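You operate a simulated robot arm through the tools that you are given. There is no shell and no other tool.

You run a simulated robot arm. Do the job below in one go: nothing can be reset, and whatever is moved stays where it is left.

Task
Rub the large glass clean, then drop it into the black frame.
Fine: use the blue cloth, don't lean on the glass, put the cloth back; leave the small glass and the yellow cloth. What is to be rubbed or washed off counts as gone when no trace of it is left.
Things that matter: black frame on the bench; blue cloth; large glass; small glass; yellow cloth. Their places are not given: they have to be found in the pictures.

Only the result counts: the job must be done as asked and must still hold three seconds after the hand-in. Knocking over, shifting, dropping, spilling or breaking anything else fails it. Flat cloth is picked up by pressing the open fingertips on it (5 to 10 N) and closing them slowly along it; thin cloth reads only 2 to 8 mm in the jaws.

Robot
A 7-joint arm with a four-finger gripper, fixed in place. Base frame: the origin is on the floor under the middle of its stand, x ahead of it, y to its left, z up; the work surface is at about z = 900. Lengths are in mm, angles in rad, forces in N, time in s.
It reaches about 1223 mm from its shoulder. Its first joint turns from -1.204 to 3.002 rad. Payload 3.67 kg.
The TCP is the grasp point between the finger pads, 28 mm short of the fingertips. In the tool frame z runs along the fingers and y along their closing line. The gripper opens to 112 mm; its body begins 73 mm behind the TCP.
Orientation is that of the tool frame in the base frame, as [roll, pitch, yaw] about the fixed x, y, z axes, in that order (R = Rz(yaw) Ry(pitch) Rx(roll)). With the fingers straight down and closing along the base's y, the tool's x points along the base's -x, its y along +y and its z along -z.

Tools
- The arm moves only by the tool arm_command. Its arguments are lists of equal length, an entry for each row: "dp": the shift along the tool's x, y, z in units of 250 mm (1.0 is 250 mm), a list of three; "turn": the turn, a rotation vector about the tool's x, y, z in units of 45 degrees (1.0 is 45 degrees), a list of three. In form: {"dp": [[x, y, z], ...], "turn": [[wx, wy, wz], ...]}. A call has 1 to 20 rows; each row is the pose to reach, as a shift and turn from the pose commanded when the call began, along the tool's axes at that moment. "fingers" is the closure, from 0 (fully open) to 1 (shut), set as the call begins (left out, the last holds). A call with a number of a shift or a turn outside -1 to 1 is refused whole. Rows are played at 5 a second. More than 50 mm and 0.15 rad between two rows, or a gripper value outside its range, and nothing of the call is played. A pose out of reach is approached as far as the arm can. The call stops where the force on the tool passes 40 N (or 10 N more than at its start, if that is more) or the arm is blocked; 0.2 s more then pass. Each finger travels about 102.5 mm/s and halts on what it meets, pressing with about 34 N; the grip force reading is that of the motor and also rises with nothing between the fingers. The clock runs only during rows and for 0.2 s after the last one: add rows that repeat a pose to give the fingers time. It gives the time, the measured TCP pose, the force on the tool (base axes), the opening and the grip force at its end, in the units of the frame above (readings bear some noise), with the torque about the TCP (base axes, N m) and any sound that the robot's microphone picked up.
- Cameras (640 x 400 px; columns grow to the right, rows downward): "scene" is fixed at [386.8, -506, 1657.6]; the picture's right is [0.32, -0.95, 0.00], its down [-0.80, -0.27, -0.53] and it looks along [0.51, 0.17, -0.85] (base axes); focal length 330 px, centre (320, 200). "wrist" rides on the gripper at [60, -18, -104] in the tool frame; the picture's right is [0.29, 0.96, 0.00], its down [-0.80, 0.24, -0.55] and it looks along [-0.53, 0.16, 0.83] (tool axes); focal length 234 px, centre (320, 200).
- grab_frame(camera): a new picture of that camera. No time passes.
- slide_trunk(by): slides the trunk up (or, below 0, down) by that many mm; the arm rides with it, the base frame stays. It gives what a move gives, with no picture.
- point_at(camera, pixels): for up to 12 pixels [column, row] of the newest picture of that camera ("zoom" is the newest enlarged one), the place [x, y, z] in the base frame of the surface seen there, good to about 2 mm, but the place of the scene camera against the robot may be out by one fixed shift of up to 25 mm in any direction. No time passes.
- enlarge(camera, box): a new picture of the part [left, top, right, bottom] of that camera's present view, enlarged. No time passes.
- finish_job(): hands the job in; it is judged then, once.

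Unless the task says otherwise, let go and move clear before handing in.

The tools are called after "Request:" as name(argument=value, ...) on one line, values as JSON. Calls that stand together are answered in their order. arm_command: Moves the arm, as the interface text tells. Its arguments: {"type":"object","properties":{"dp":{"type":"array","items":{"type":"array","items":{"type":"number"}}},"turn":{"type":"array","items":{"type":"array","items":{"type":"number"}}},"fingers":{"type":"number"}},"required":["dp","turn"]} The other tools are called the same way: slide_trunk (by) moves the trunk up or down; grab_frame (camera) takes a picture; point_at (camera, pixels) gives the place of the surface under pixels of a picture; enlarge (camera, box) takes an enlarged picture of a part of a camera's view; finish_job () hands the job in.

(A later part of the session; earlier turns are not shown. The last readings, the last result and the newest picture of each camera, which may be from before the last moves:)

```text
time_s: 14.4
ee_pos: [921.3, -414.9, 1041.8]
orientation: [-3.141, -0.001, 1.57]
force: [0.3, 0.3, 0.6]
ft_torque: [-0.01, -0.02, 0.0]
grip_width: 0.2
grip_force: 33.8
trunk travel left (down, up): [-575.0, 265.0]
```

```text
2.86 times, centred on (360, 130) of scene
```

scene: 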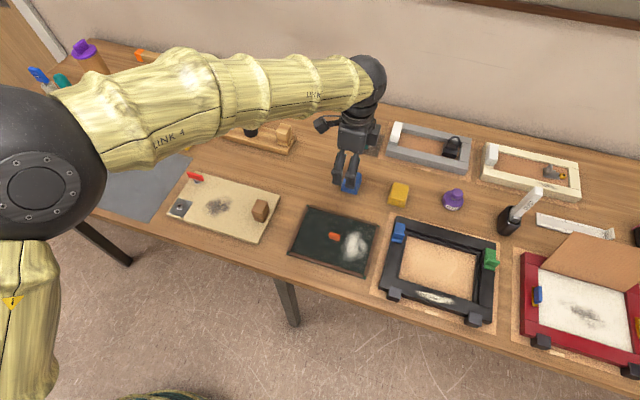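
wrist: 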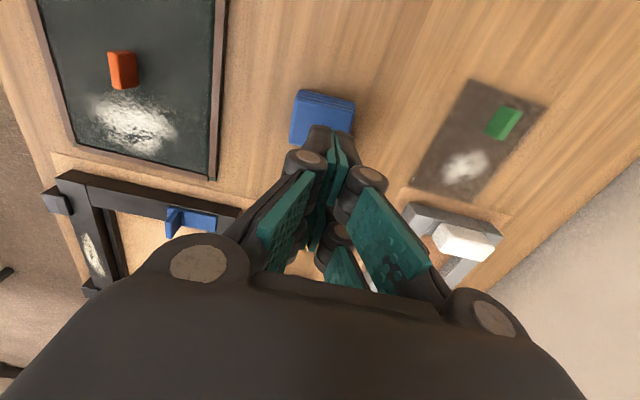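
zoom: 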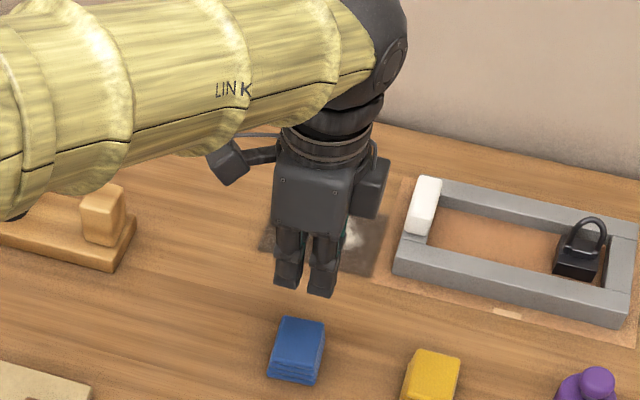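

The grip reads 0.2 mm and the blue cloth stayed on the bench near (325,115) in the wrist view, so it slipped out. I'll open the fingers to about the cloth's width in free air to see how the pads lie, and check where the cloth is now.

Request:
arm_command(dp=[[0, 0, 0], [0, 0, 0], [0, 0, 0], [0, 0, 0]], turn=[[0, 0, 0], [0, 0, 0], [0, 0, 0], [0, 0, 0]], fingers=0.5)

Request:
grab_frame(camera="wrist")

Request:
enlarge(camera="scene", box=[320, 100, 420, 200])

Request:
enlarge(camera="wrist", box=[200, 70, 480, 310])

```text
time_s: 15.4
ee_pos: [920.7, -414.9, 1042.3]
orientation: [3.141, 0.0, 1.572]
force: [-0.1, -0.7, -0.8]
ft_torque: [0.01, 0.0, -0.01]
grip_width: 56.2
grip_force: 0.1
trunk travel left (down, up): [-575.0, 265.0]
```

```text
taken
```

wrist: 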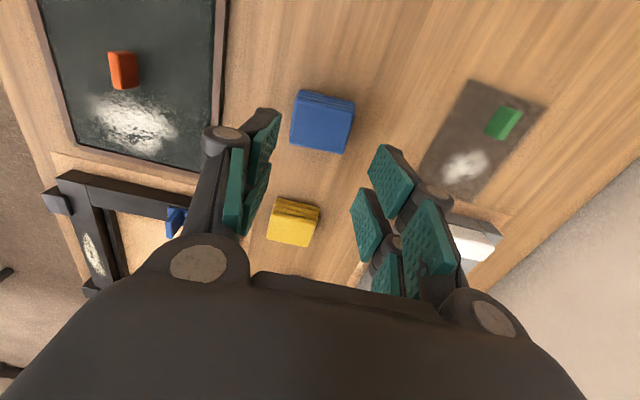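

```text
4.00 times, centred on (370, 150) of scene
```

zoom: 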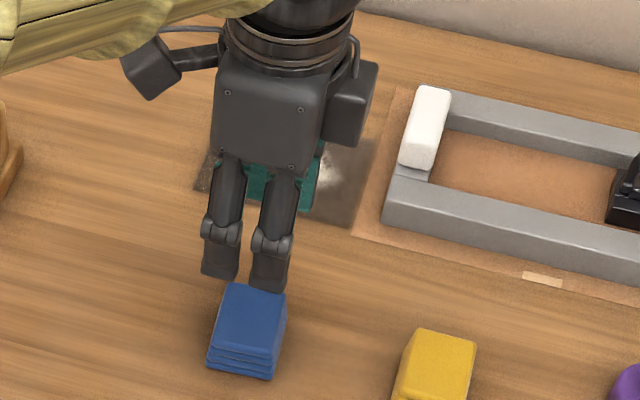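

```text
1.67 times, centred on (340, 190) of wrist
```

zoom: 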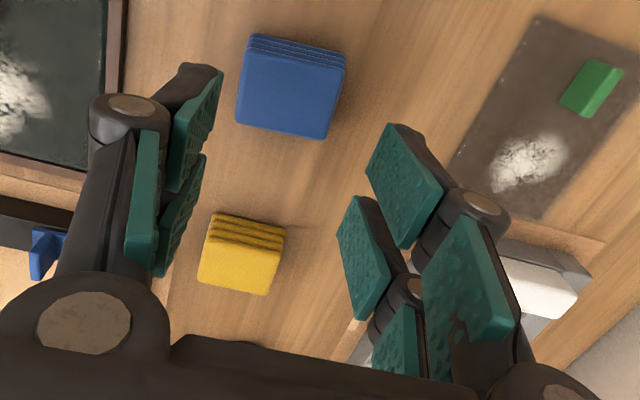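

The distal pads are roughly parallel at 56 mm opening, so my grip only overlapped the upper 20 mm of the cloth. I'll check whether the cloth has moved or changed shape.

Request:
enlarge(camera="wrist", box=[275, 75, 371, 165])

Request:
point_at(camera="zoom", pixels=[[156, 105], [360, 150], [115, 290], [320, 345], [240, 220], [150, 75], [365, 125], [100, 280], [260, 80], [330, 280], [200, 310], [130, 200]])

```text
4.44 times, centred on (323, 120) of wrist
```

zoom: 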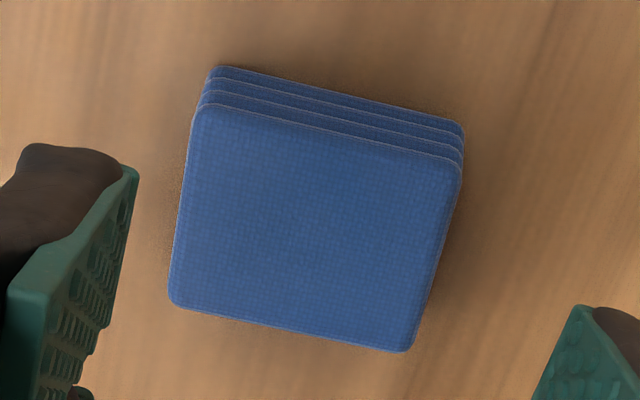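

```text
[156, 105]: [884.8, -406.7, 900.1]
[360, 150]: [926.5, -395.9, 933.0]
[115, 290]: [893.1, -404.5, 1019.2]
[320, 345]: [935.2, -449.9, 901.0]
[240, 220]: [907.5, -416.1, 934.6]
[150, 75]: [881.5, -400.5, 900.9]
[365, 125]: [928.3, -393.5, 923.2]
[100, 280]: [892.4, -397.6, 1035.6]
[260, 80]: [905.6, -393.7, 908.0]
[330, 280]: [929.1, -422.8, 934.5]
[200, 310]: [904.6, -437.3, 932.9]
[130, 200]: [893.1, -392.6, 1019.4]
```

The cloth is still centred at (921.7, −415) but turned by about 4°. I'll open, go in deeper with the tips about 6 mm above the bench, and then close slowly in small steps.

Request:
arm_command(dp=[[0, 0.004, 0], [0, 0.004, 0.12], [0, 0.004, 0.26], [0, 0.004, 0.38], [0, 0.004, 0.432], [0, 0.004, 0.432]], turn=[[0, 0, 0], [0, 0, 0], [0, 0, 0], [0, 0, 0], [0, 0, 0], [0, 0, 0]], fingers=0.2)

Request:
arm_command(dp=[[0, 0, 0], [0, 0, 0]], turn=[[0, 0, 0], [0, 0, 0]], fingers=0.4)

Request:
arm_command(dp=[[0, 0, 0], [0, 0, 0]], turn=[[0, 0, 0], [0, 0, 0]], fingers=0.46)

Request:
arm_command(dp=[[0, 0, 0], [0, 0, 0]], turn=[[0, 0, 0], [0, 0, 0]], fingers=0.5)

Request:
arm_command(dp=[[0, 0, 0], [0, 0, 0]], turn=[[0, 0, 0], [0, 0, 0]], fingers=0.54)

Request:
arm_command(dp=[[0, 0, 0], [0, 0, 0]], turn=[[0, 0, 0], [0, 0, 0]], fingers=0.6)

Request:
grab_frame(camera="wrist")

```text
time_s: 16.8
ee_pos: [922.2, -416.4, 933.4]
orientation: [-3.142, 0.0, 1.571]
force: [0.1, 0.9, 0.6]
ft_torque: [0.01, -0.02, 0.01]
grip_width: 89.5
grip_force: 0.1
trunk travel left (down, up): [-575.0, 265.0]
```

```text
time_s: 17.4
ee_pos: [922.0, -416.4, 934.4]
orientation: [-3.141, 0.0, 1.569]
force: [0.4, 0.4, -0.4]
ft_torque: [-0.05, 0.01, 0.0]
grip_width: 67.1
grip_force: 0.0
trunk travel left (down, up): [-575.0, 265.0]
```

```text
time_s: 18.0
ee_pos: [921.6, -414.8, 934.1]
orientation: [-3.141, 0.0, 1.57]
force: [-0.2, 0.2, 0.4]
ft_torque: [0.01, 0.0, -0.01]
grip_width: 60.6
grip_force: 0.1
trunk travel left (down, up): [-575.0, 265.0]
```

```text
time_s: 18.6
ee_pos: [923.6, -414.7, 934.6]
orientation: [-3.141, 0.001, 1.57]
force: [0.9, -0.1, 1.0]
ft_torque: [-0.02, -0.03, 0.02]
grip_width: 57.1
grip_force: 33.5
trunk travel left (down, up): [-575.0, 265.0]
```

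```text
time_s: 19.2
ee_pos: [921.6, -415.8, 933.9]
orientation: [-3.142, -0.001, 1.571]
force: [1.5, -0.6, 1.5]
ft_torque: [-0.04, -0.04, 0.03]
grip_width: 57.2
grip_force: 33.3
trunk travel left (down, up): [-575.0, 265.0]
```

```text
time_s: 19.8
ee_pos: [922.1, -415.3, 934.6]
orientation: [3.14, 0.0, 1.571]
force: [0.6, -0.1, 2.1]
ft_torque: [0.0, -0.02, 0.02]
grip_width: 57.2
grip_force: 34.0
trunk travel left (down, up): [-575.0, 265.0]
```

```text
taken
```

wrist: 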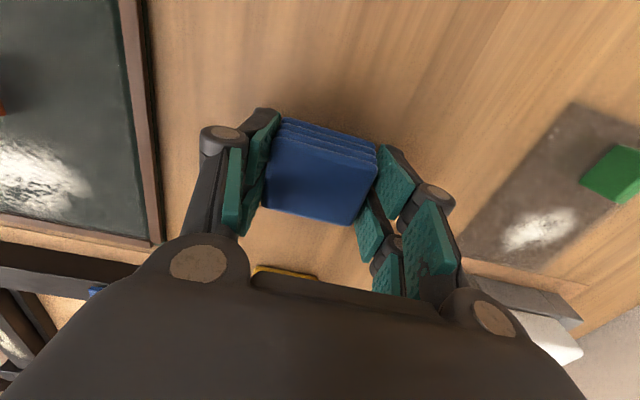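

The grip holds 34 N at 57.2 mm with the pads square on the cloth. I'll lift very slowly by 12 mm and check the width and the picture.

Request:
arm_command(dp=[[0, 0, -0.004], [0, 0, -0.008], [0, 0, -0.012], [0, 0, -0.016], [0, 0, -0.02], [0, 0, -0.024], [0, 0, -0.028], [0, 0, -0.032], [0, 0, -0.036], [0, 0, -0.04], [0, 0, -0.044], [0, 0, -0.048]], turn=[[0, 0, 0], [0, 0, 0], [0, 0, 0], [0, 0, 0], [0, 0, 0], [0, 0, 0], [0, 0, 0], [0, 0, 0], [0, 0, 0], [0, 0, 0], [0, 0, 0], [0, 0, 0]])

Request:
grab_frame(camera="wrist")

Request:
enlarge(camera="scene", box=[310, 110, 410, 210])

```text
time_s: 22.4
ee_pos: [922.4, -415.8, 946.2]
orientation: [3.141, 0.0, 1.571]
force: [0.0, -0.1, 0.1]
ft_torque: [0.0, 0.01, 0.02]
grip_width: 57.1
grip_force: 34.0
trunk travel left (down, up): [-575.0, 265.0]
```

```text
taken
```

wrist: 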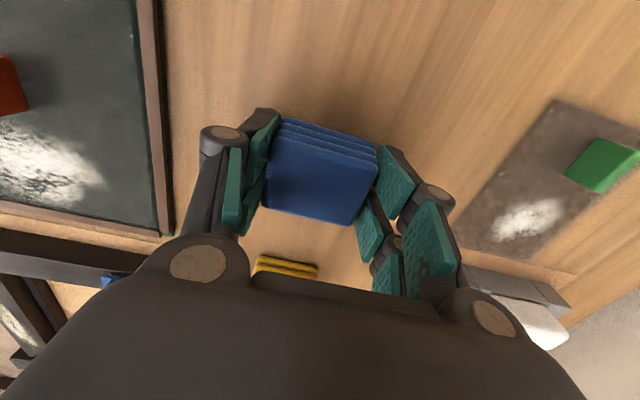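

```text
4.00 times, centred on (360, 160) of scene
```

zoom: 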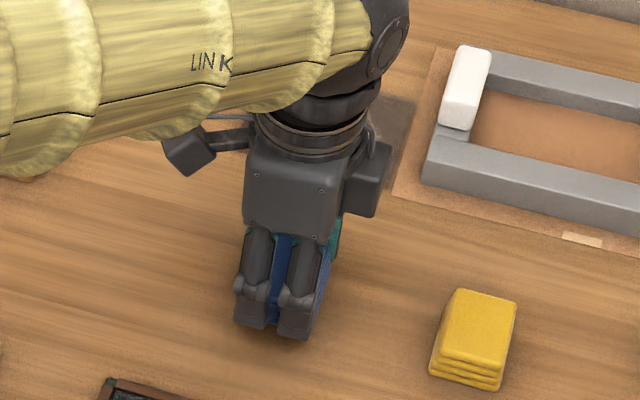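

The cloth came up with the hand: the width stays 57.1 mm after a 12 mm lift, with about 6 mm of cloth below the tips. I'll raise it and carry it over the stain at about (750, −478).

Request:
arm_command(dp=[[0, 0, -0.04], [0, 0, -0.08], [0, 0, -0.12], [0, 0, -0.16], [-0.031, -0.086, -0.16], [-0.062, -0.172, -0.16], [-0.094, -0.258, -0.16], [-0.125, -0.344, -0.16], [-0.156, -0.43, -0.16], [-0.188, -0.516, -0.16], [-0.219, -0.602, -0.16], [-0.25, -0.688, -0.16], [-0.25, -0.688, -0.16]], turn=[[0, 0, 0], [0, 0, 0], [0, 0, 0], [0, 0, 0], [0, 0, 0], [0, 0, 0], [0, 0, 0], [0, 0, 0], [0, 0, 0], [0, 0, 0], [0, 0, 0], [0, 0, 0], [0, 0, 0]])

Request:
grab_frame(camera="wrist")

Request:
grab_frame(camera="scene")

```text
time_s: 25.2
ee_pos: [750.1, -478.6, 985.1]
orientation: [-3.142, -0.001, 1.571]
force: [-0.2, 0.0, -0.9]
ft_torque: [0.0, 0.01, 0.02]
grip_width: 57.3
grip_force: 33.5
trunk travel left (down, up): [-575.0, 265.0]
```

```text
taken
```

wrist: 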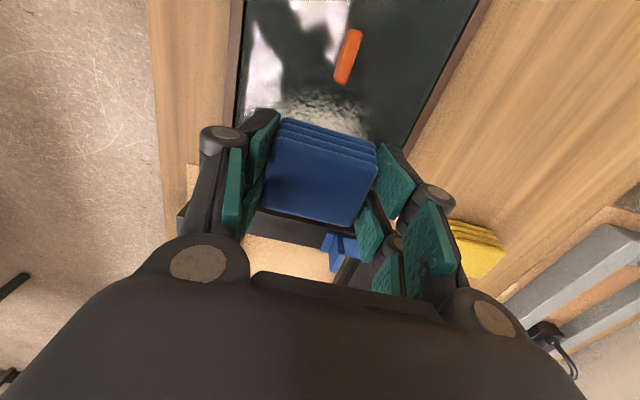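

```text
taken
```

scene: 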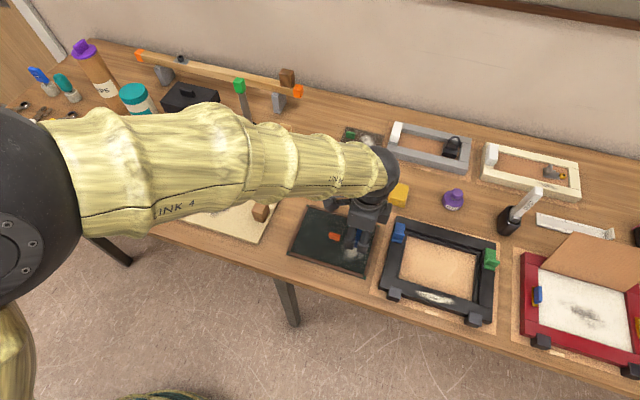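

The cloth hangs squarely over the stain, spanning ±26 mm in x and ±20 mm in y about the TCP. I'll lower it to just above the pane, where contact is expected at TCP z ≈ 938–939.

Request:
arm_command(dp=[[0, 0, 0.05], [0, 0, 0.1], [0, 0, 0.14], [0, 0, 0.16], [0, 0, 0.172], [0, 0, 0.176], [0, 0, 0.176]], turn=[[0, 0, 0], [0, 0, 0], [0, 0, 0], [0, 0, 0], [0, 0, 0], [0, 0, 0], [0, 0, 0]])

Request:
arm_command(dp=[[0, 0, 0.003], [0, 0, 0.006], [0, 0, 0.006]], turn=[[0, 0, 0], [0, 0, 0], [0, 0, 0]])

Request:
arm_command(dp=[[0, 0, 0.002], [0, 0, 0.004], [0, 0, 0.004]], turn=[[0, 0, 0], [0, 0, 0], [0, 0, 0]])

```text
time_s: 26.8
ee_pos: [749.8, -478.4, 942.8]
orientation: [3.139, 0.002, 1.572]
force: [-0.2, -0.6, 7.3]
ft_torque: [0.02, 0.08, 0.03]
grip_width: 57.3
grip_force: 34.1
trunk travel left (down, up): [-575.0, 265.0]
```

```text
time_s: 27.6
ee_pos: [750.3, -478.3, 943.0]
orientation: [3.139, 0.0, 1.569]
force: [2.3, -3.9, 20.6]
ft_torque: [-0.06, 0.1, -0.02]
grip_width: 57.4
grip_force: 34.2
trunk travel left (down, up): [-575.0, 265.0]
```

```text
time_s: 28.4
ee_pos: [748.0, -478.1, 943.5]
orientation: [3.139, 0.004, 1.569]
force: [5.7, -5.3, 35.8]
ft_torque: [-0.06, -0.09, -0.04]
grip_width: 57.2
grip_force: 34.0
trunk travel left (down, up): [-575.0, 265.0]
```

The cloth met the pane earlier than expected, at about TCP z 943, and the last steps pushed the force up to 36 N, which is too much. I'm backing off at once and will check the glass.

Request:
arm_command(dp=[[0, 0, -0.012], [0, 0, -0.03], [0, 0, -0.06], [0, 0, -0.06]], turn=[[0, 0, 0], [0, 0, 0], [0, 0, 0], [0, 0, 0]])

Request:
grab_frame(camera="wrist")

Request:
enlarge(camera="scene", box=[270, 180, 410, 290])

```text
time_s: 29.4
ee_pos: [749.5, -478.2, 953.1]
orientation: [-3.139, -0.002, 1.568]
force: [0.0, -1.6, -1.0]
ft_torque: [0.02, 0.03, 0.01]
grip_width: 57.1
grip_force: 34.0
trunk travel left (down, up): [-575.0, 265.0]
```

```text
taken
```

wrist: 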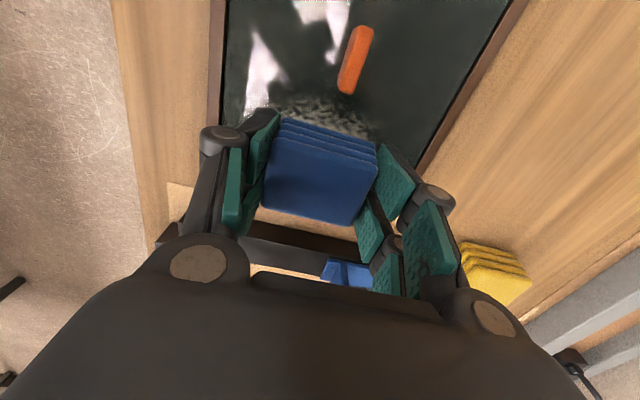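

```text
3.64 times, centred on (340, 235) of scene
```

zoom: 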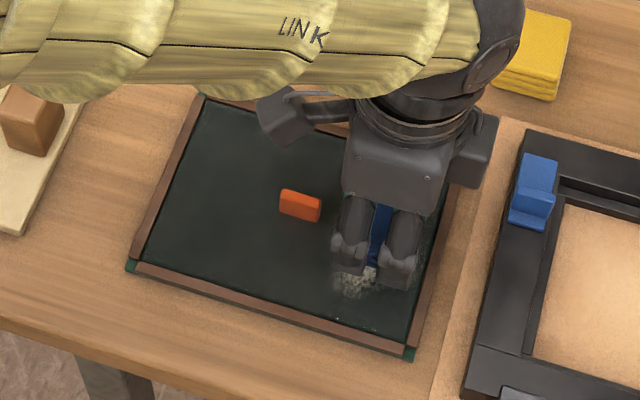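

The glass looks intact, no sound was reported, and the force is back to zero. The contact stiffness is about 10 N per commanded mm with zero force near command z ≈ 942.7, so I'll approach again in half-millimetre single steps.

Request:
arm_command(dp=[[0, 0, 0.02], [0, 0, 0.036], [0, 0, 0.044], [0, 0, 0.044]], turn=[[0, 0, 0], [0, 0, 0], [0, 0, 0], [0, 0, 0]])

```text
time_s: 30.4
ee_pos: [750.3, -478.4, 943.9]
orientation: [-3.141, 0.001, 1.571]
force: [-0.1, -0.1, -0.7]
ft_torque: [-0.01, -0.02, -0.01]
grip_width: 57.3
grip_force: 33.6
trunk travel left (down, up): [-575.0, 265.0]
```

There's no contact yet at TCP z 943.9. I'll go down 0.6 mm more.

Request:
arm_command(dp=[[0, 0, 0.0024], [0, 0, 0.0024]], turn=[[0, 0, 0], [0, 0, 0]])

```text
time_s: 31.0
ee_pos: [749.3, -478.4, 941.6]
orientation: [-3.141, 0.0, 1.57]
force: [0.0, -0.1, 1.5]
ft_torque: [0.02, -0.11, 0.02]
grip_width: 57.3
grip_force: 33.6
trunk travel left (down, up): [-575.0, 265.0]
```

There's light contact at 1.5 N. I'll go down another 0.2 mm to aim for about 3 N.

Request:
arm_command(dp=[[0, 0, 0.0008], [0, 0, 0.0008]], turn=[[0, 0, 0], [0, 0, 0]])

```text
time_s: 31.6
ee_pos: [750.4, -478.3, 943.4]
orientation: [3.141, 0.0, 1.571]
force: [-0.5, 1.1, 4.6]
ft_torque: [0.01, -0.1, 0.05]
grip_width: 57.2
grip_force: 33.9
trunk travel left (down, up): [-575.0, 265.0]
```

The force is now 4.6 N, which is light contact. I'll try one short stroke of ±25 mm in x and see how the force behaves.

Request:
arm_command(dp=[[0, 0.033, 0], [0, 0.066, 0], [0, 0.1, 0], [0, 0.066, 0], [0, 0.033, 0], [0, 0, 0]], turn=[[0, 0, 0], [0, 0, 0], [0, 0, 0], [0, 0, 0], [0, 0, 0], [0, 0, 0]])

Request:
grab_frame(camera="wrist")

Request:
enlarge(camera="scene", box=[290, 200, 390, 280])

```text
time_s: 33.0
ee_pos: [750.0, -476.9, 943.0]
orientation: [3.141, 0.0, 1.571]
force: [0.2, 2.1, 7.8]
ft_torque: [0.03, -0.07, 0.01]
grip_width: 57.3
grip_force: 34.3
trunk travel left (down, up): [-575.0, 265.0]
```

```text
taken
```

wrist: 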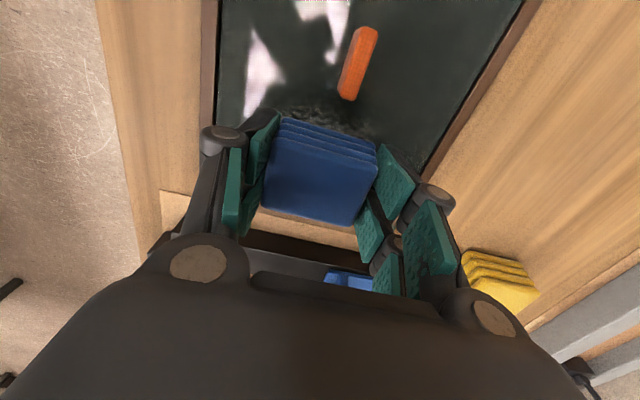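

```text
5.00 times, centred on (340, 240) of scene
```

zoom: 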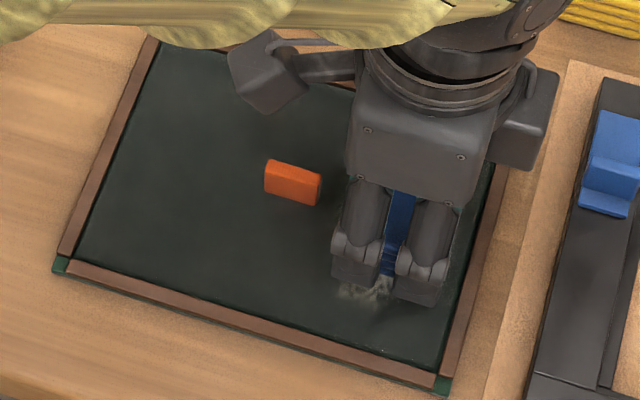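

The stain is fading and the force rose to 7.8 N. I'll ease up 0.3 mm and continue with strokes toward smaller x.

Request:
arm_command(dp=[[0, 0, -0.0014], [0, -0.033, -0.0014], [0, -0.066, -0.0014], [0, -0.1, -0.0014], [0, -0.12, -0.0014], [0, -0.066, -0.0014], [0, -0.033, -0.0014], [0, 0, -0.0014]], turn=[[0, 0, 0], [0, 0, 0], [0, 0, 0], [0, 0, 0], [0, 0, 0], [0, 0, 0], [0, 0, 0], [0, 0, 0]])

Request:
enlarge(camera="scene", box=[290, 200, 390, 280])

```text
time_s: 34.8
ee_pos: [750.3, -478.2, 943.3]
orientation: [3.141, 0.001, 1.57]
force: [0.4, -0.1, 0.0]
ft_torque: [-0.04, -0.03, 0.02]
grip_width: 57.3
grip_force: 34.1
trunk travel left (down, up): [-575.0, 265.0]
```

```text
5.00 times, centred on (340, 240) of scene
```

zoom: 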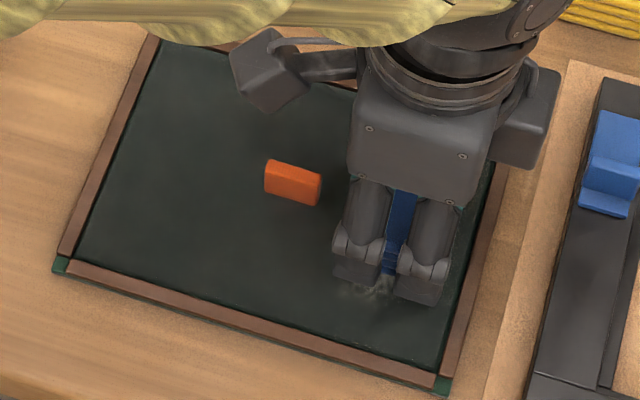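

The force dropped to zero, so this is just above contact. I'll lower 0.2 mm and stroke at y ≈ −489, which keeps the cloth edge inside the strip at y −512.

Request:
arm_command(dp=[[0, 0, 0.0008], [-0.022, 0, 0.0008], [-0.044, 0, 0.0008], [-0.044, -0.033, 0.0008], [-0.044, -0.066, 0.0008], [-0.044, -0.1, 0.0008], [-0.044, -0.1, 0.0008]], turn=[[0, 0, 0], [0, 0, 0], [0, 0, 0], [0, 0, 0], [0, 0, 0], [0, 0, 0], [0, 0, 0]])

```text
time_s: 36.4
ee_pos: [723.2, -488.6, 942.0]
orientation: [-3.141, 0.0, 1.571]
force: [-2.2, -0.1, 2.8]
ft_torque: [0.04, 0.01, 0.04]
grip_width: 57.1
grip_force: 34.2
trunk travel left (down, up): [-575.0, 265.0]
```

It reads 2.8 N down with some drag, which is good. Now a long stroke to larger x and back.

Request:
arm_command(dp=[[0, 0.04, 0], [0, 0.08, 0], [0, 0.12, 0], [0, 0.16, 0], [0, 0.2, 0], [0, 0.22, 0], [0, 0.22, 0]], turn=[[0, 0, 0], [0, 0, 0], [0, 0, 0], [0, 0, 0], [0, 0, 0], [0, 0, 0], [0, 0, 0]])

Request:
grab_frame(camera="wrist")

Request:
enlarge(camera="scene", box=[290, 200, 390, 280])

```text
time_s: 38.0
ee_pos: [779.6, -489.6, 942.7]
orientation: [-3.141, 0.0, 1.571]
force: [0.1, 0.0, 1.0]
ft_torque: [-0.02, -0.03, -0.02]
grip_width: 57.4
grip_force: 33.8
trunk travel left (down, up): [-575.0, 265.0]
```

```text
taken
```

wrist: 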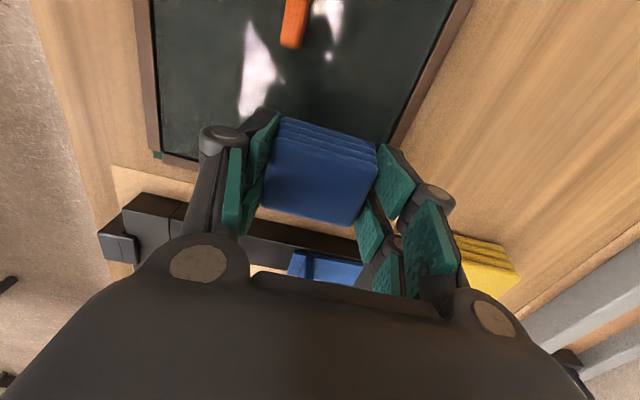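

```text
5.00 times, centred on (340, 240) of scene
```

zoom: 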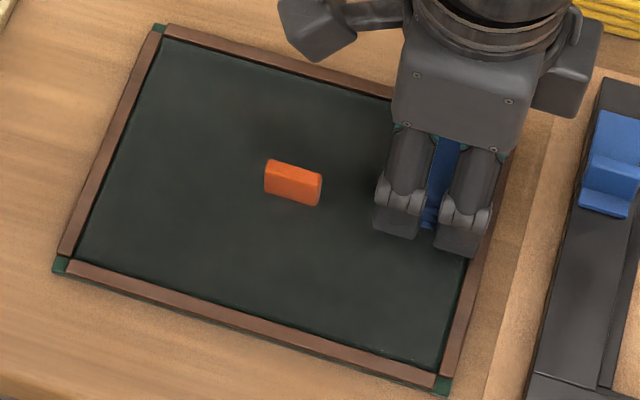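

The area near x 700–750 now looks clean in the scene zoom. I'll stroke back at this y, then work at y ≈ −468 alongside the knob.

Request:
arm_command(dp=[[0, 0, 0.0006], [0, -0.04, 0.0006], [0, -0.08, 0.0006], [0, -0.12, 0.0006], [0, -0.08, 0.0004], [0, -0.04, 0.0006], [0, 0, 0.0006], [0.03, 0, 0.0006], [0.06, 0, 0.0006], [0.084, 0, 0.0006], [0.084, 0, 0.0006]], turn=[[0, 0, 0], [0, 0, 0], [0, 0, 0], [0, 0, 0], [0, 0, 0], [0, 0, 0], [0, 0, 0], [0, 0, 0], [0, 0, 0], [0, 0, 0], [0, 0, 0]])

```text
time_s: 40.4
ee_pos: [780.4, -467.7, 942.6]
orientation: [-3.141, 0.001, 1.572]
force: [-1.4, 0.3, 3.1]
ft_torque: [-0.02, 0.03, 0.02]
grip_width: 57.3
grip_force: 33.7
trunk travel left (down, up): [-575.0, 265.0]
```

It reads 3.1 N at y −467.7, and the fingers keep about 5 mm from the knob. I'll stroke along x at this y and back.

Request:
arm_command(dp=[[0, -0.04, 0], [0, -0.08, -0.0002], [0, -0.12, -0.0003], [0, -0.16, -0.0004], [0, -0.2, -0.0005], [0, -0.24, -0.0006], [0, -0.24, -0.0006]], turn=[[0, 0, 0], [0, 0, 0], [0, 0, 0], [0, 0, 0], [0, 0, 0], [0, 0, 0], [0, 0, 0]])

Request:
grab_frame(camera="wrist")

Request:
enlarge(camera="scene", box=[290, 200, 390, 280])

```text
time_s: 42.0
ee_pos: [719.5, -467.0, 942.2]
orientation: [-3.14, 0.0, 1.57]
force: [-0.8, 0.4, 2.5]
ft_torque: [0.01, 0.01, 0.02]
grip_width: 57.2
grip_force: 34.2
trunk travel left (down, up): [-575.0, 265.0]
```

```text
taken
```

wrist: 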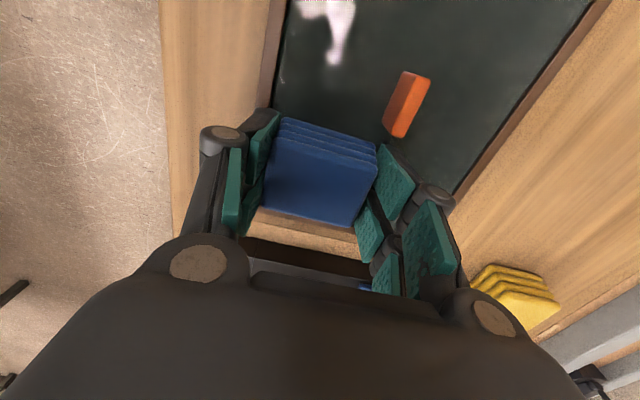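

```text
5.00 times, centred on (340, 240) of scene
```

zoom: 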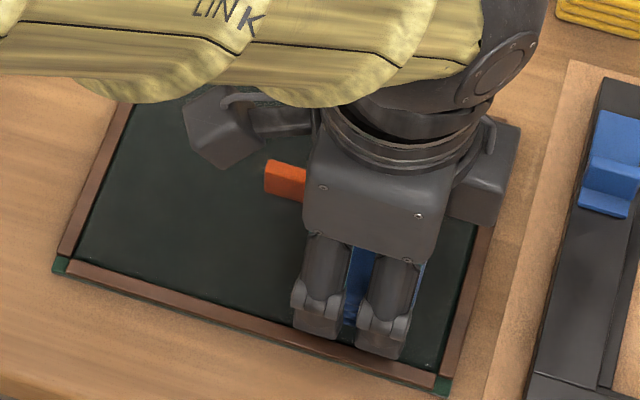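

The readings stay light at 2.5 N. One more pass back along x at y −467 and a return at y −478, then I'll lift and inspect.

Request:
arm_command(dp=[[0, 0.04, 0], [0, 0.08, 0.0002], [0, 0.12, 0.0003], [0, 0.16, 0.0004], [0, 0.2, 0.0005], [0, 0.24, 0.0006], [-0.044, 0.24, 0.0006], [-0.044, 0.2, 0.0005], [-0.044, 0.16, 0.0004], [-0.044, 0.12, 0.0003], [-0.044, 0.08, 0.0002], [-0.044, 0.04, 0], [-0.044, 0, 0], [-0.044, 0, 0]], turn=[[0, 0, 0], [0, 0, 0], [0, 0, 0], [0, 0, 0], [0, 0, 0], [0, 0, 0], [0, 0, 0], [0, 0, 0], [0, 0, 0], [0, 0, 0], [0, 0, 0], [0, 0, 0], [0, 0, 0], [0, 0, 0]])

```text
time_s: 45.0
ee_pos: [720.4, -479.6, 942.7]
orientation: [3.142, 0.0, 1.571]
force: [-1.7, 0.8, 2.0]
ft_torque: [0.02, 0.03, 0.01]
grip_width: 57.2
grip_force: 34.4
trunk travel left (down, up): [-575.0, 265.0]
```

The last pass ended at 2.0 N. I'll lift 100 mm and shift so the wrist camera looks straight down on the rubbed area.

Request:
arm_command(dp=[[0, 0, -0.06], [0, 0, -0.16], [-0.06, 0.04, -0.28], [-0.12, 0.1, -0.4], [-0.2, 0.15, -0.4], [-0.26, 0.19, -0.4], [-0.26, 0.19, -0.4]], turn=[[0, 0, 0], [0, 0, 0], [0, 0, 0], [0, 0, 0], [0, 0, 0], [0, 0, 0], [0, 0, 0]])

Request:
grab_frame(camera="wrist")

Request:
enlarge(camera="wrist", box=[220, 0, 420, 110])

Request:
enlarge(camera="scene", box=[280, 195, 400, 285])

```text
time_s: 46.6
ee_pos: [768.0, -542.2, 1042.1]
orientation: [3.141, -0.001, 1.571]
force: [0.4, -0.2, -0.9]
ft_torque: [-0.02, -0.02, 0.0]
grip_width: 57.1
grip_force: 34.2
trunk travel left (down, up): [-575.0, 265.0]
```

```text
taken
```

wrist: 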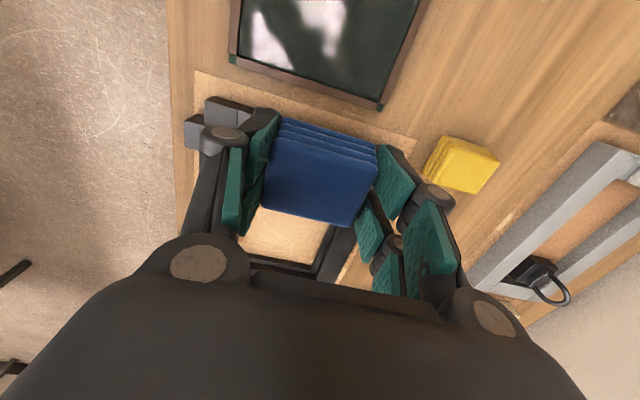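

```text
3.20 times, centred on (320, 55) of wrist
```

zoom: 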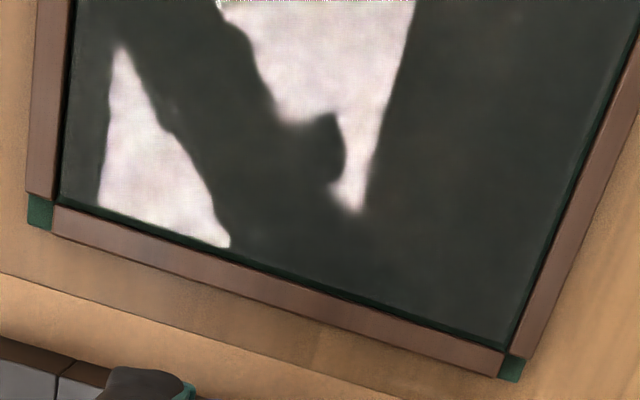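

```text
4.44 times, centred on (340, 240) of scene
```

zoom: 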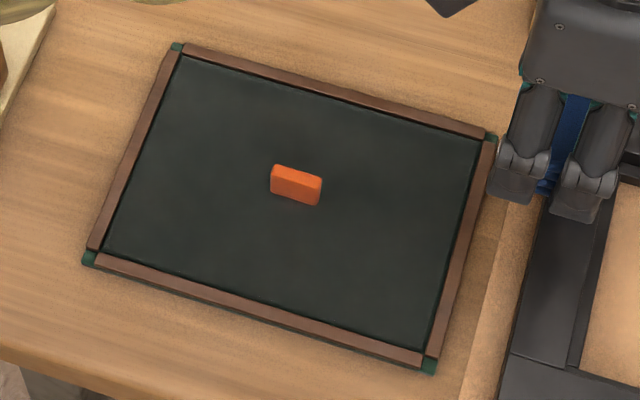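

In the scene zoom the pane looks evenly dark, and the bright patches in the wrist view are ceiling reflections shadowed by the arm. I'll look harder for faint traces.

Request:
enlarge(camera="scene", box=[335, 215, 383, 275])

Request:
enlarge(camera="scene", box=[290, 200, 350, 260])

Request:
enlarge(camera="wrist", box=[230, 0, 330, 90])

Request:
enlarge(camera="wrist", box=[310, 0, 430, 110])

```text
6.67 times, centred on (359, 245) of scene
```

zoom: 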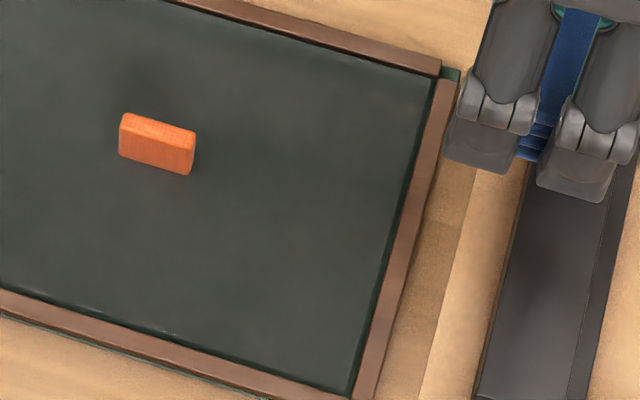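

```text
6.67 times, centred on (320, 230) of scene
```

zoom: 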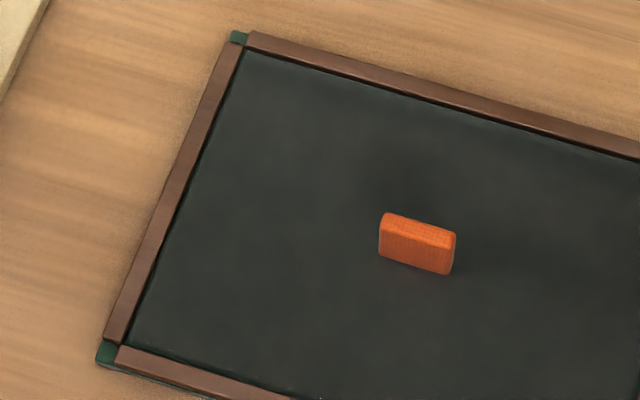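

```text
4.44 times, centred on (280, 45) of wrist
```

zoom: 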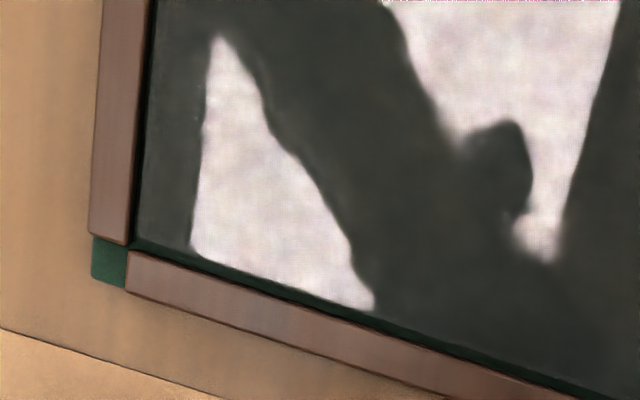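

```text
3.64 times, centred on (370, 55) of wrist
```

zoom: 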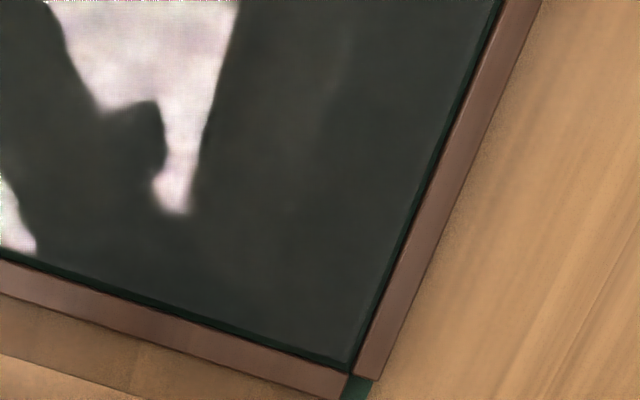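

No trace shows in the scene view, but there's a faint lighter streak at about wrist (377,16), near (789, −451). I'll shift the camera to see whether it's only a reflection.

Request:
arm_command(dp=[[-0.04, 0.08, 0], [-0.06, 0.14, 0], [-0.06, 0.14, 0]], turn=[[0, 0, 0], [0, 0, 0], [0, 0, 0]])

Request:
grab_frame(camera="wrist")

Request:
enlarge(camera="wrist", box=[190, 0, 390, 100])

Request:
enlarge(camera="wrist", box=[280, 0, 380, 90])

```text
time_s: 47.4
ee_pos: [802.6, -558.1, 1043.1]
orientation: [3.141, 0.001, 1.571]
force: [-0.4, -0.1, -0.9]
ft_torque: [0.01, 0.02, -0.01]
grip_width: 57.0
grip_force: 33.4
trunk travel left (down, up): [-575.0, 265.0]
```

```text
taken
```

wrist: 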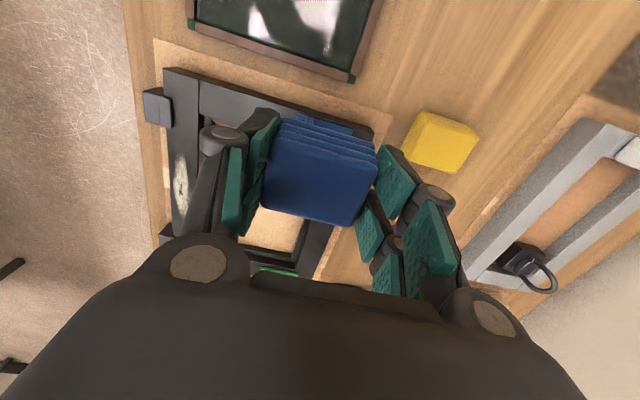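

```text
3.20 times, centred on (290, 50) of wrist
```

zoom: 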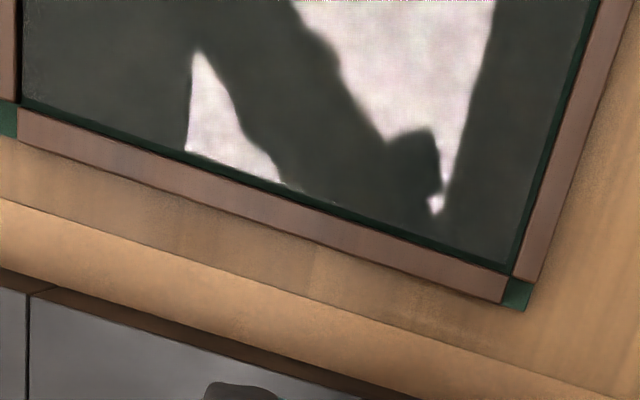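

```text
4.44 times, centred on (330, 45) of wrist
```

zoom: 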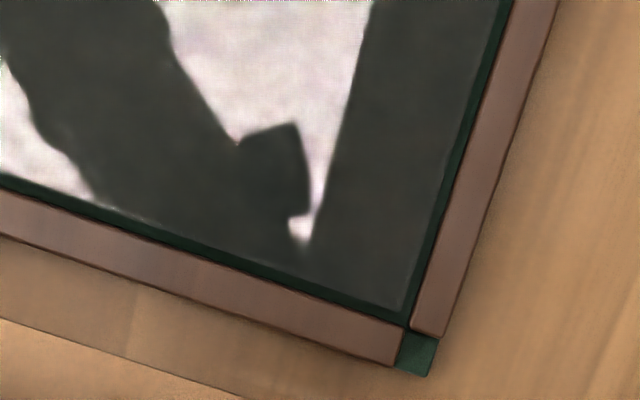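

The patterns move with the camera, so they're reflections. I'll take two more views directly over the rubbed area to be sure.

Request:
arm_command(dp=[[0.12, 0, 0], [0.23, 0, 0], [0.23, 0, 0]], turn=[[0, 0, 0], [0, 0, 0], [0, 0, 0]])

Request:
enlarge(camera="wrist", box=[150, 0, 400, 120])

Request:
arm_command(dp=[[0, -0.12, 0], [0, -0.24, 0], [0, -0.24, 0]], turn=[[0, 0, 0], [0, 0, 0], [0, 0, 0]])

Request:
enlarge(camera="wrist", box=[220, 0, 470, 120])

```text
time_s: 48.2
ee_pos: [802.2, -501.9, 1042.2]
orientation: [3.141, -0.003, 1.569]
force: [0.1, -0.5, -0.8]
ft_torque: [0.05, -0.01, -0.03]
grip_width: 57.2
grip_force: 34.3
trunk travel left (down, up): [-575.0, 265.0]
```

```text
2.56 times, centred on (275, 60) of wrist
```

zoom: 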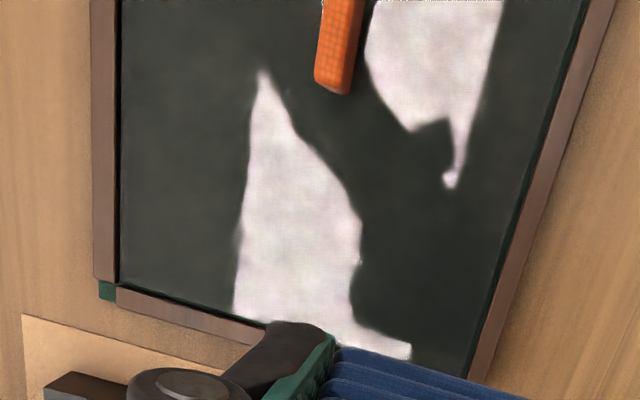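

```text
time_s: 49.0
ee_pos: [742.7, -501.1, 1042.1]
orientation: [-3.141, -0.001, 1.572]
force: [0.0, 0.1, -0.9]
ft_torque: [0.03, 0.04, -0.02]
grip_width: 57.3
grip_force: 33.8
trunk travel left (down, up): [-575.0, 265.0]
```

```text
2.56 times, centred on (345, 60) of wrist
```

zoom: 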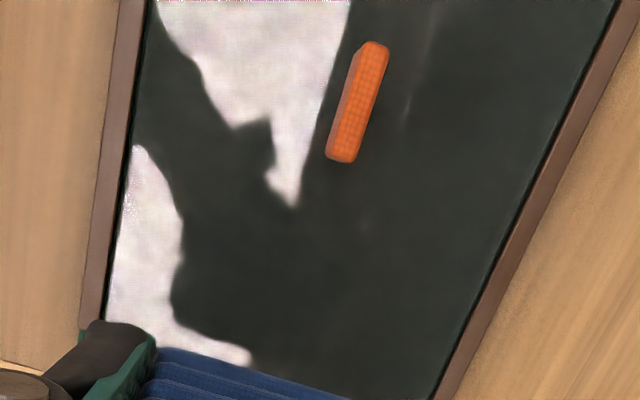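

Every view shows a uniformly dark pane, and the streak stays fixed to the camera, so it's a reflection. Now I'll take the cloth back to its spot at (922, −416).

Request:
arm_command(dp=[[0.043, 0.09, 0], [0.086, 0.18, 0], [0.129, 0.27, 0], [0.172, 0.36, 0], [0.215, 0.45, 0], [0.258, 0.54, 0], [0.301, 0.63, 0], [0.344, 0.718, 0], [0.344, 0.718, 0.1], [0.344, 0.718, 0.2], [0.344, 0.718, 0.3], [0.344, 0.718, 0.36], [0.344, 0.718, 0.384], [0.344, 0.718, 0.384]], turn=[[0, 0, 0], [0, 0, 0], [0, 0, 0], [0, 0, 0], [0, 0, 0], [0, 0, 0], [0, 0, 0], [0, 0, 0], [0, 0, 0], [0, 0, 0], [0, 0, 0], [0, 0, 0], [0, 0, 0], [0, 0, 0]])

Request:
grab_frame(camera="wrist")

Request:
enlarge(camera="scene", box=[310, 110, 410, 210])

```text
time_s: 52.0
ee_pos: [921.4, -416.0, 946.6]
orientation: [3.14, 0.001, 1.571]
force: [0.8, 0.3, -0.2]
ft_torque: [0.03, -0.03, -0.02]
grip_width: 57.3
grip_force: 34.1
trunk travel left (down, up): [-575.0, 265.0]
```

```text
taken
```

wrist: 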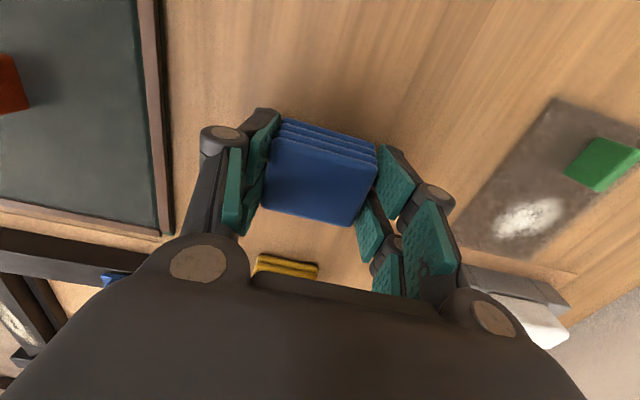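

```text
4.00 times, centred on (360, 160) of scene
```

zoom: 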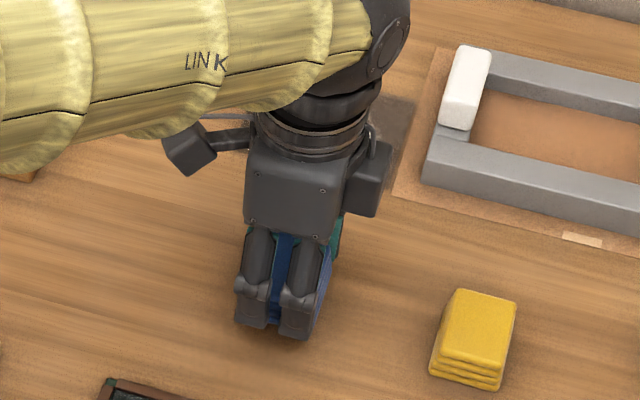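

The cloth sits in the hand as it did at first lift, and the hand is at z 946.6 over the original spot. I'll lower it step by step until the bench is felt.

Request:
arm_command(dp=[[0, 0, 0.008], [0, 0, 0.016], [0, 0, 0.02], [0, 0, 0.02]], turn=[[0, 0, 0], [0, 0, 0], [0, 0, 0], [0, 0, 0]])

```text
time_s: 53.0
ee_pos: [922.2, -415.4, 940.5]
orientation: [3.141, 0.0, 1.57]
force: [-0.5, 0.2, -1.0]
ft_torque: [0.0, -0.02, 0.0]
grip_width: 57.2
grip_force: 33.7
trunk travel left (down, up): [-575.0, 265.0]
```

There's no contact at z 941–942. I'll lower another 1.5 mm.

Request:
arm_command(dp=[[0, 0, 0.003], [0, 0, 0.006], [0, 0, 0.006]], turn=[[0, 0, 0], [0, 0, 0], [0, 0, 0]])

```text
time_s: 53.8
ee_pos: [922.3, -415.3, 940.3]
orientation: [3.141, 0.001, 1.572]
force: [-0.5, -0.4, 0.0]
ft_torque: [-0.02, 0.03, 0.0]
grip_width: 56.9
grip_force: 34.0
trunk travel left (down, up): [-575.0, 265.0]
```

Still no contact at a commanded 940.5. One millimetre more.

Request:
arm_command(dp=[[0, 0, 0.004], [0, 0, 0.004]], turn=[[0, 0, 0], [0, 0, 0]])

```text
time_s: 54.4
ee_pos: [922.5, -415.5, 938.5]
orientation: [3.141, 0.001, 1.57]
force: [0.7, 1.0, -0.9]
ft_torque: [-0.02, 0.03, 0.01]
grip_width: 57.3
grip_force: 34.2
trunk travel left (down, up): [-575.0, 265.0]
```

The force reads zero at 939.5. One more millimetre.

Request:
arm_command(dp=[[0, 0, 0.004], [0, 0, 0.004]], turn=[[0, 0, 0], [0, 0, 0]])

```text
time_s: 55.0
ee_pos: [922.8, -416.4, 937.6]
orientation: [-3.14, -0.001, 1.571]
force: [-1.3, 0.9, -1.0]
ft_torque: [-0.03, -0.02, 0.03]
grip_width: 57.1
grip_force: 34.0
trunk travel left (down, up): [-575.0, 265.0]
```

There's still no contact at 938.5. That means the cloth never slid: the pane top must really be at about z 908.7, with the depth readings going through the glass to its base. That makes the pane about 129 × 179 mm centred at (748.5, −421.3), with about 3 mm of play per side in the frame. I expect the bench at about 934.3.

Request:
arm_command(dp=[[0, 0, 0.006], [0, 0, 0.012], [0, 0, 0.012]], turn=[[0, 0, 0], [0, 0, 0], [0, 0, 0]])

```text
time_s: 55.8
ee_pos: [922.8, -417.5, 934.6]
orientation: [3.141, -0.002, 1.57]
force: [-0.2, -0.4, -0.9]
ft_torque: [-0.02, 0.0, -0.04]
grip_width: 57.1
grip_force: 34.3
trunk travel left (down, up): [-575.0, 265.0]
```

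It's at 935.5 commanded with no contact yet. I'll lower 0.8 mm.

Request:
arm_command(dp=[[0, 0, 0.0032], [0, 0, 0.0032]], turn=[[0, 0, 0], [0, 0, 0]])

```text
time_s: 56.4
ee_pos: [922.4, -415.1, 932.8]
orientation: [3.14, 0.0, 1.571]
force: [-0.1, 0.0, -0.6]
ft_torque: [-0.02, -0.03, 0.01]
grip_width: 57.2
grip_force: 34.1
trunk travel left (down, up): [-575.0, 265.0]
```

Request:
arm_command(dp=[[0, 0, 0.0024], [0, 0, 0.0024]], turn=[[0, 0, 0], [0, 0, 0]])

```text
time_s: 57.0
ee_pos: [922.9, -415.4, 933.7]
orientation: [3.141, -0.001, 1.57]
force: [0.4, -0.7, 0.6]
ft_torque: [0.01, 0.0, 0.02]
grip_width: 57.2
grip_force: 34.2
trunk travel left (down, up): [-575.0, 265.0]
```

The force turned to +0.6 N against a baseline of about −0.7, so the cloth is just touching the bench. I'll open the fingers gently.

Request:
arm_command(dp=[[0, 0, 0], [0, 0, 0]], turn=[[0, 0, 0], [0, 0, 0]], fingers=0.46)

Request:
arm_command(dp=[[0, 0, 0], [0, 0, 0], [0, 0, 0]], turn=[[0, 0, 0], [0, 0, 0], [0, 0, 0]], fingers=0.25)

Request:
arm_command(dp=[[0, 0, -0.04], [0, 0, -0.1], [0, 0, -0.2], [0, 0, -0.3], [0, 0, -0.4], [0, 0, -0.44], [0, 0, -0.44]], turn=[[0, 0, 0], [0, 0, 0], [0, 0, 0], [0, 0, 0], [0, 0, 0], [0, 0, 0], [0, 0, 0]])

Request:
grab_frame(camera="wrist")

Request:
enlarge(camera="wrist", box=[275, 75, 371, 165])

Request:
grab_frame(camera="scene")

```text
time_s: 57.6
ee_pos: [921.6, -414.1, 932.9]
orientation: [-3.14, 0.0, 1.57]
force: [-0.8, 0.1, 0.6]
ft_torque: [0.0, 0.02, 0.01]
grip_width: 60.6
grip_force: 0.1
trunk travel left (down, up): [-575.0, 265.0]
```

```text
time_s: 58.4
ee_pos: [922.8, -414.8, 932.9]
orientation: [-3.141, 0.0, 1.573]
force: [-0.2, 0.5, -1.0]
ft_torque: [-0.03, 0.0, -0.02]
grip_width: 84.2
grip_force: 0.1
trunk travel left (down, up): [-575.0, 265.0]
```

```text
time_s: 60.0
ee_pos: [922.2, -415.5, 1043.5]
orientation: [3.141, -0.001, 1.571]
force: [-0.1, 0.0, -0.8]
ft_torque: [0.05, 0.02, -0.01]
grip_width: 84.0
grip_force: 0.1
trunk travel left (down, up): [-575.0, 265.0]
```

```text
taken
```

wrist: 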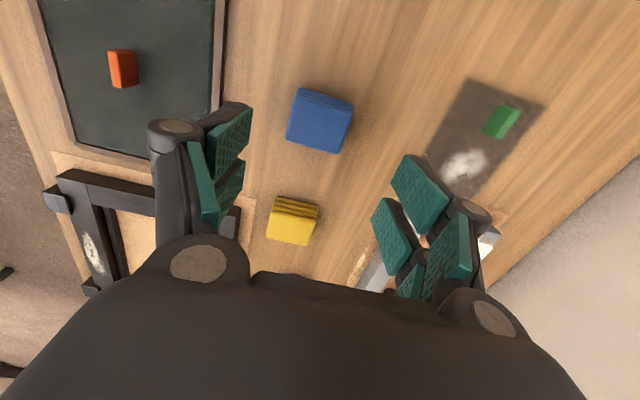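

```text
4.44 times, centred on (323, 120) of wrist
```

zoom: 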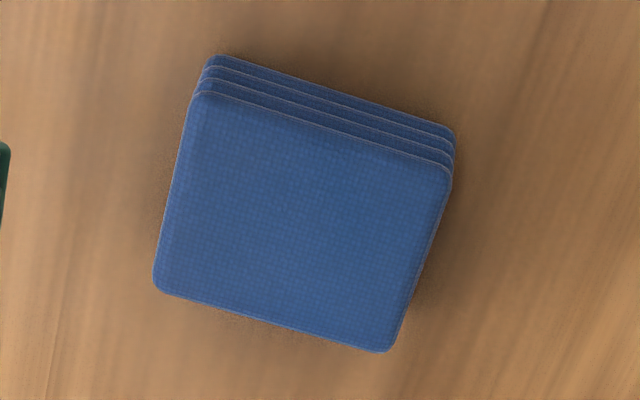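

```text
taken
```

scene: 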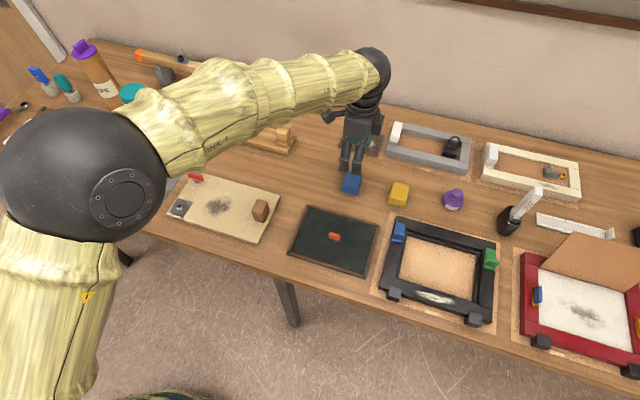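

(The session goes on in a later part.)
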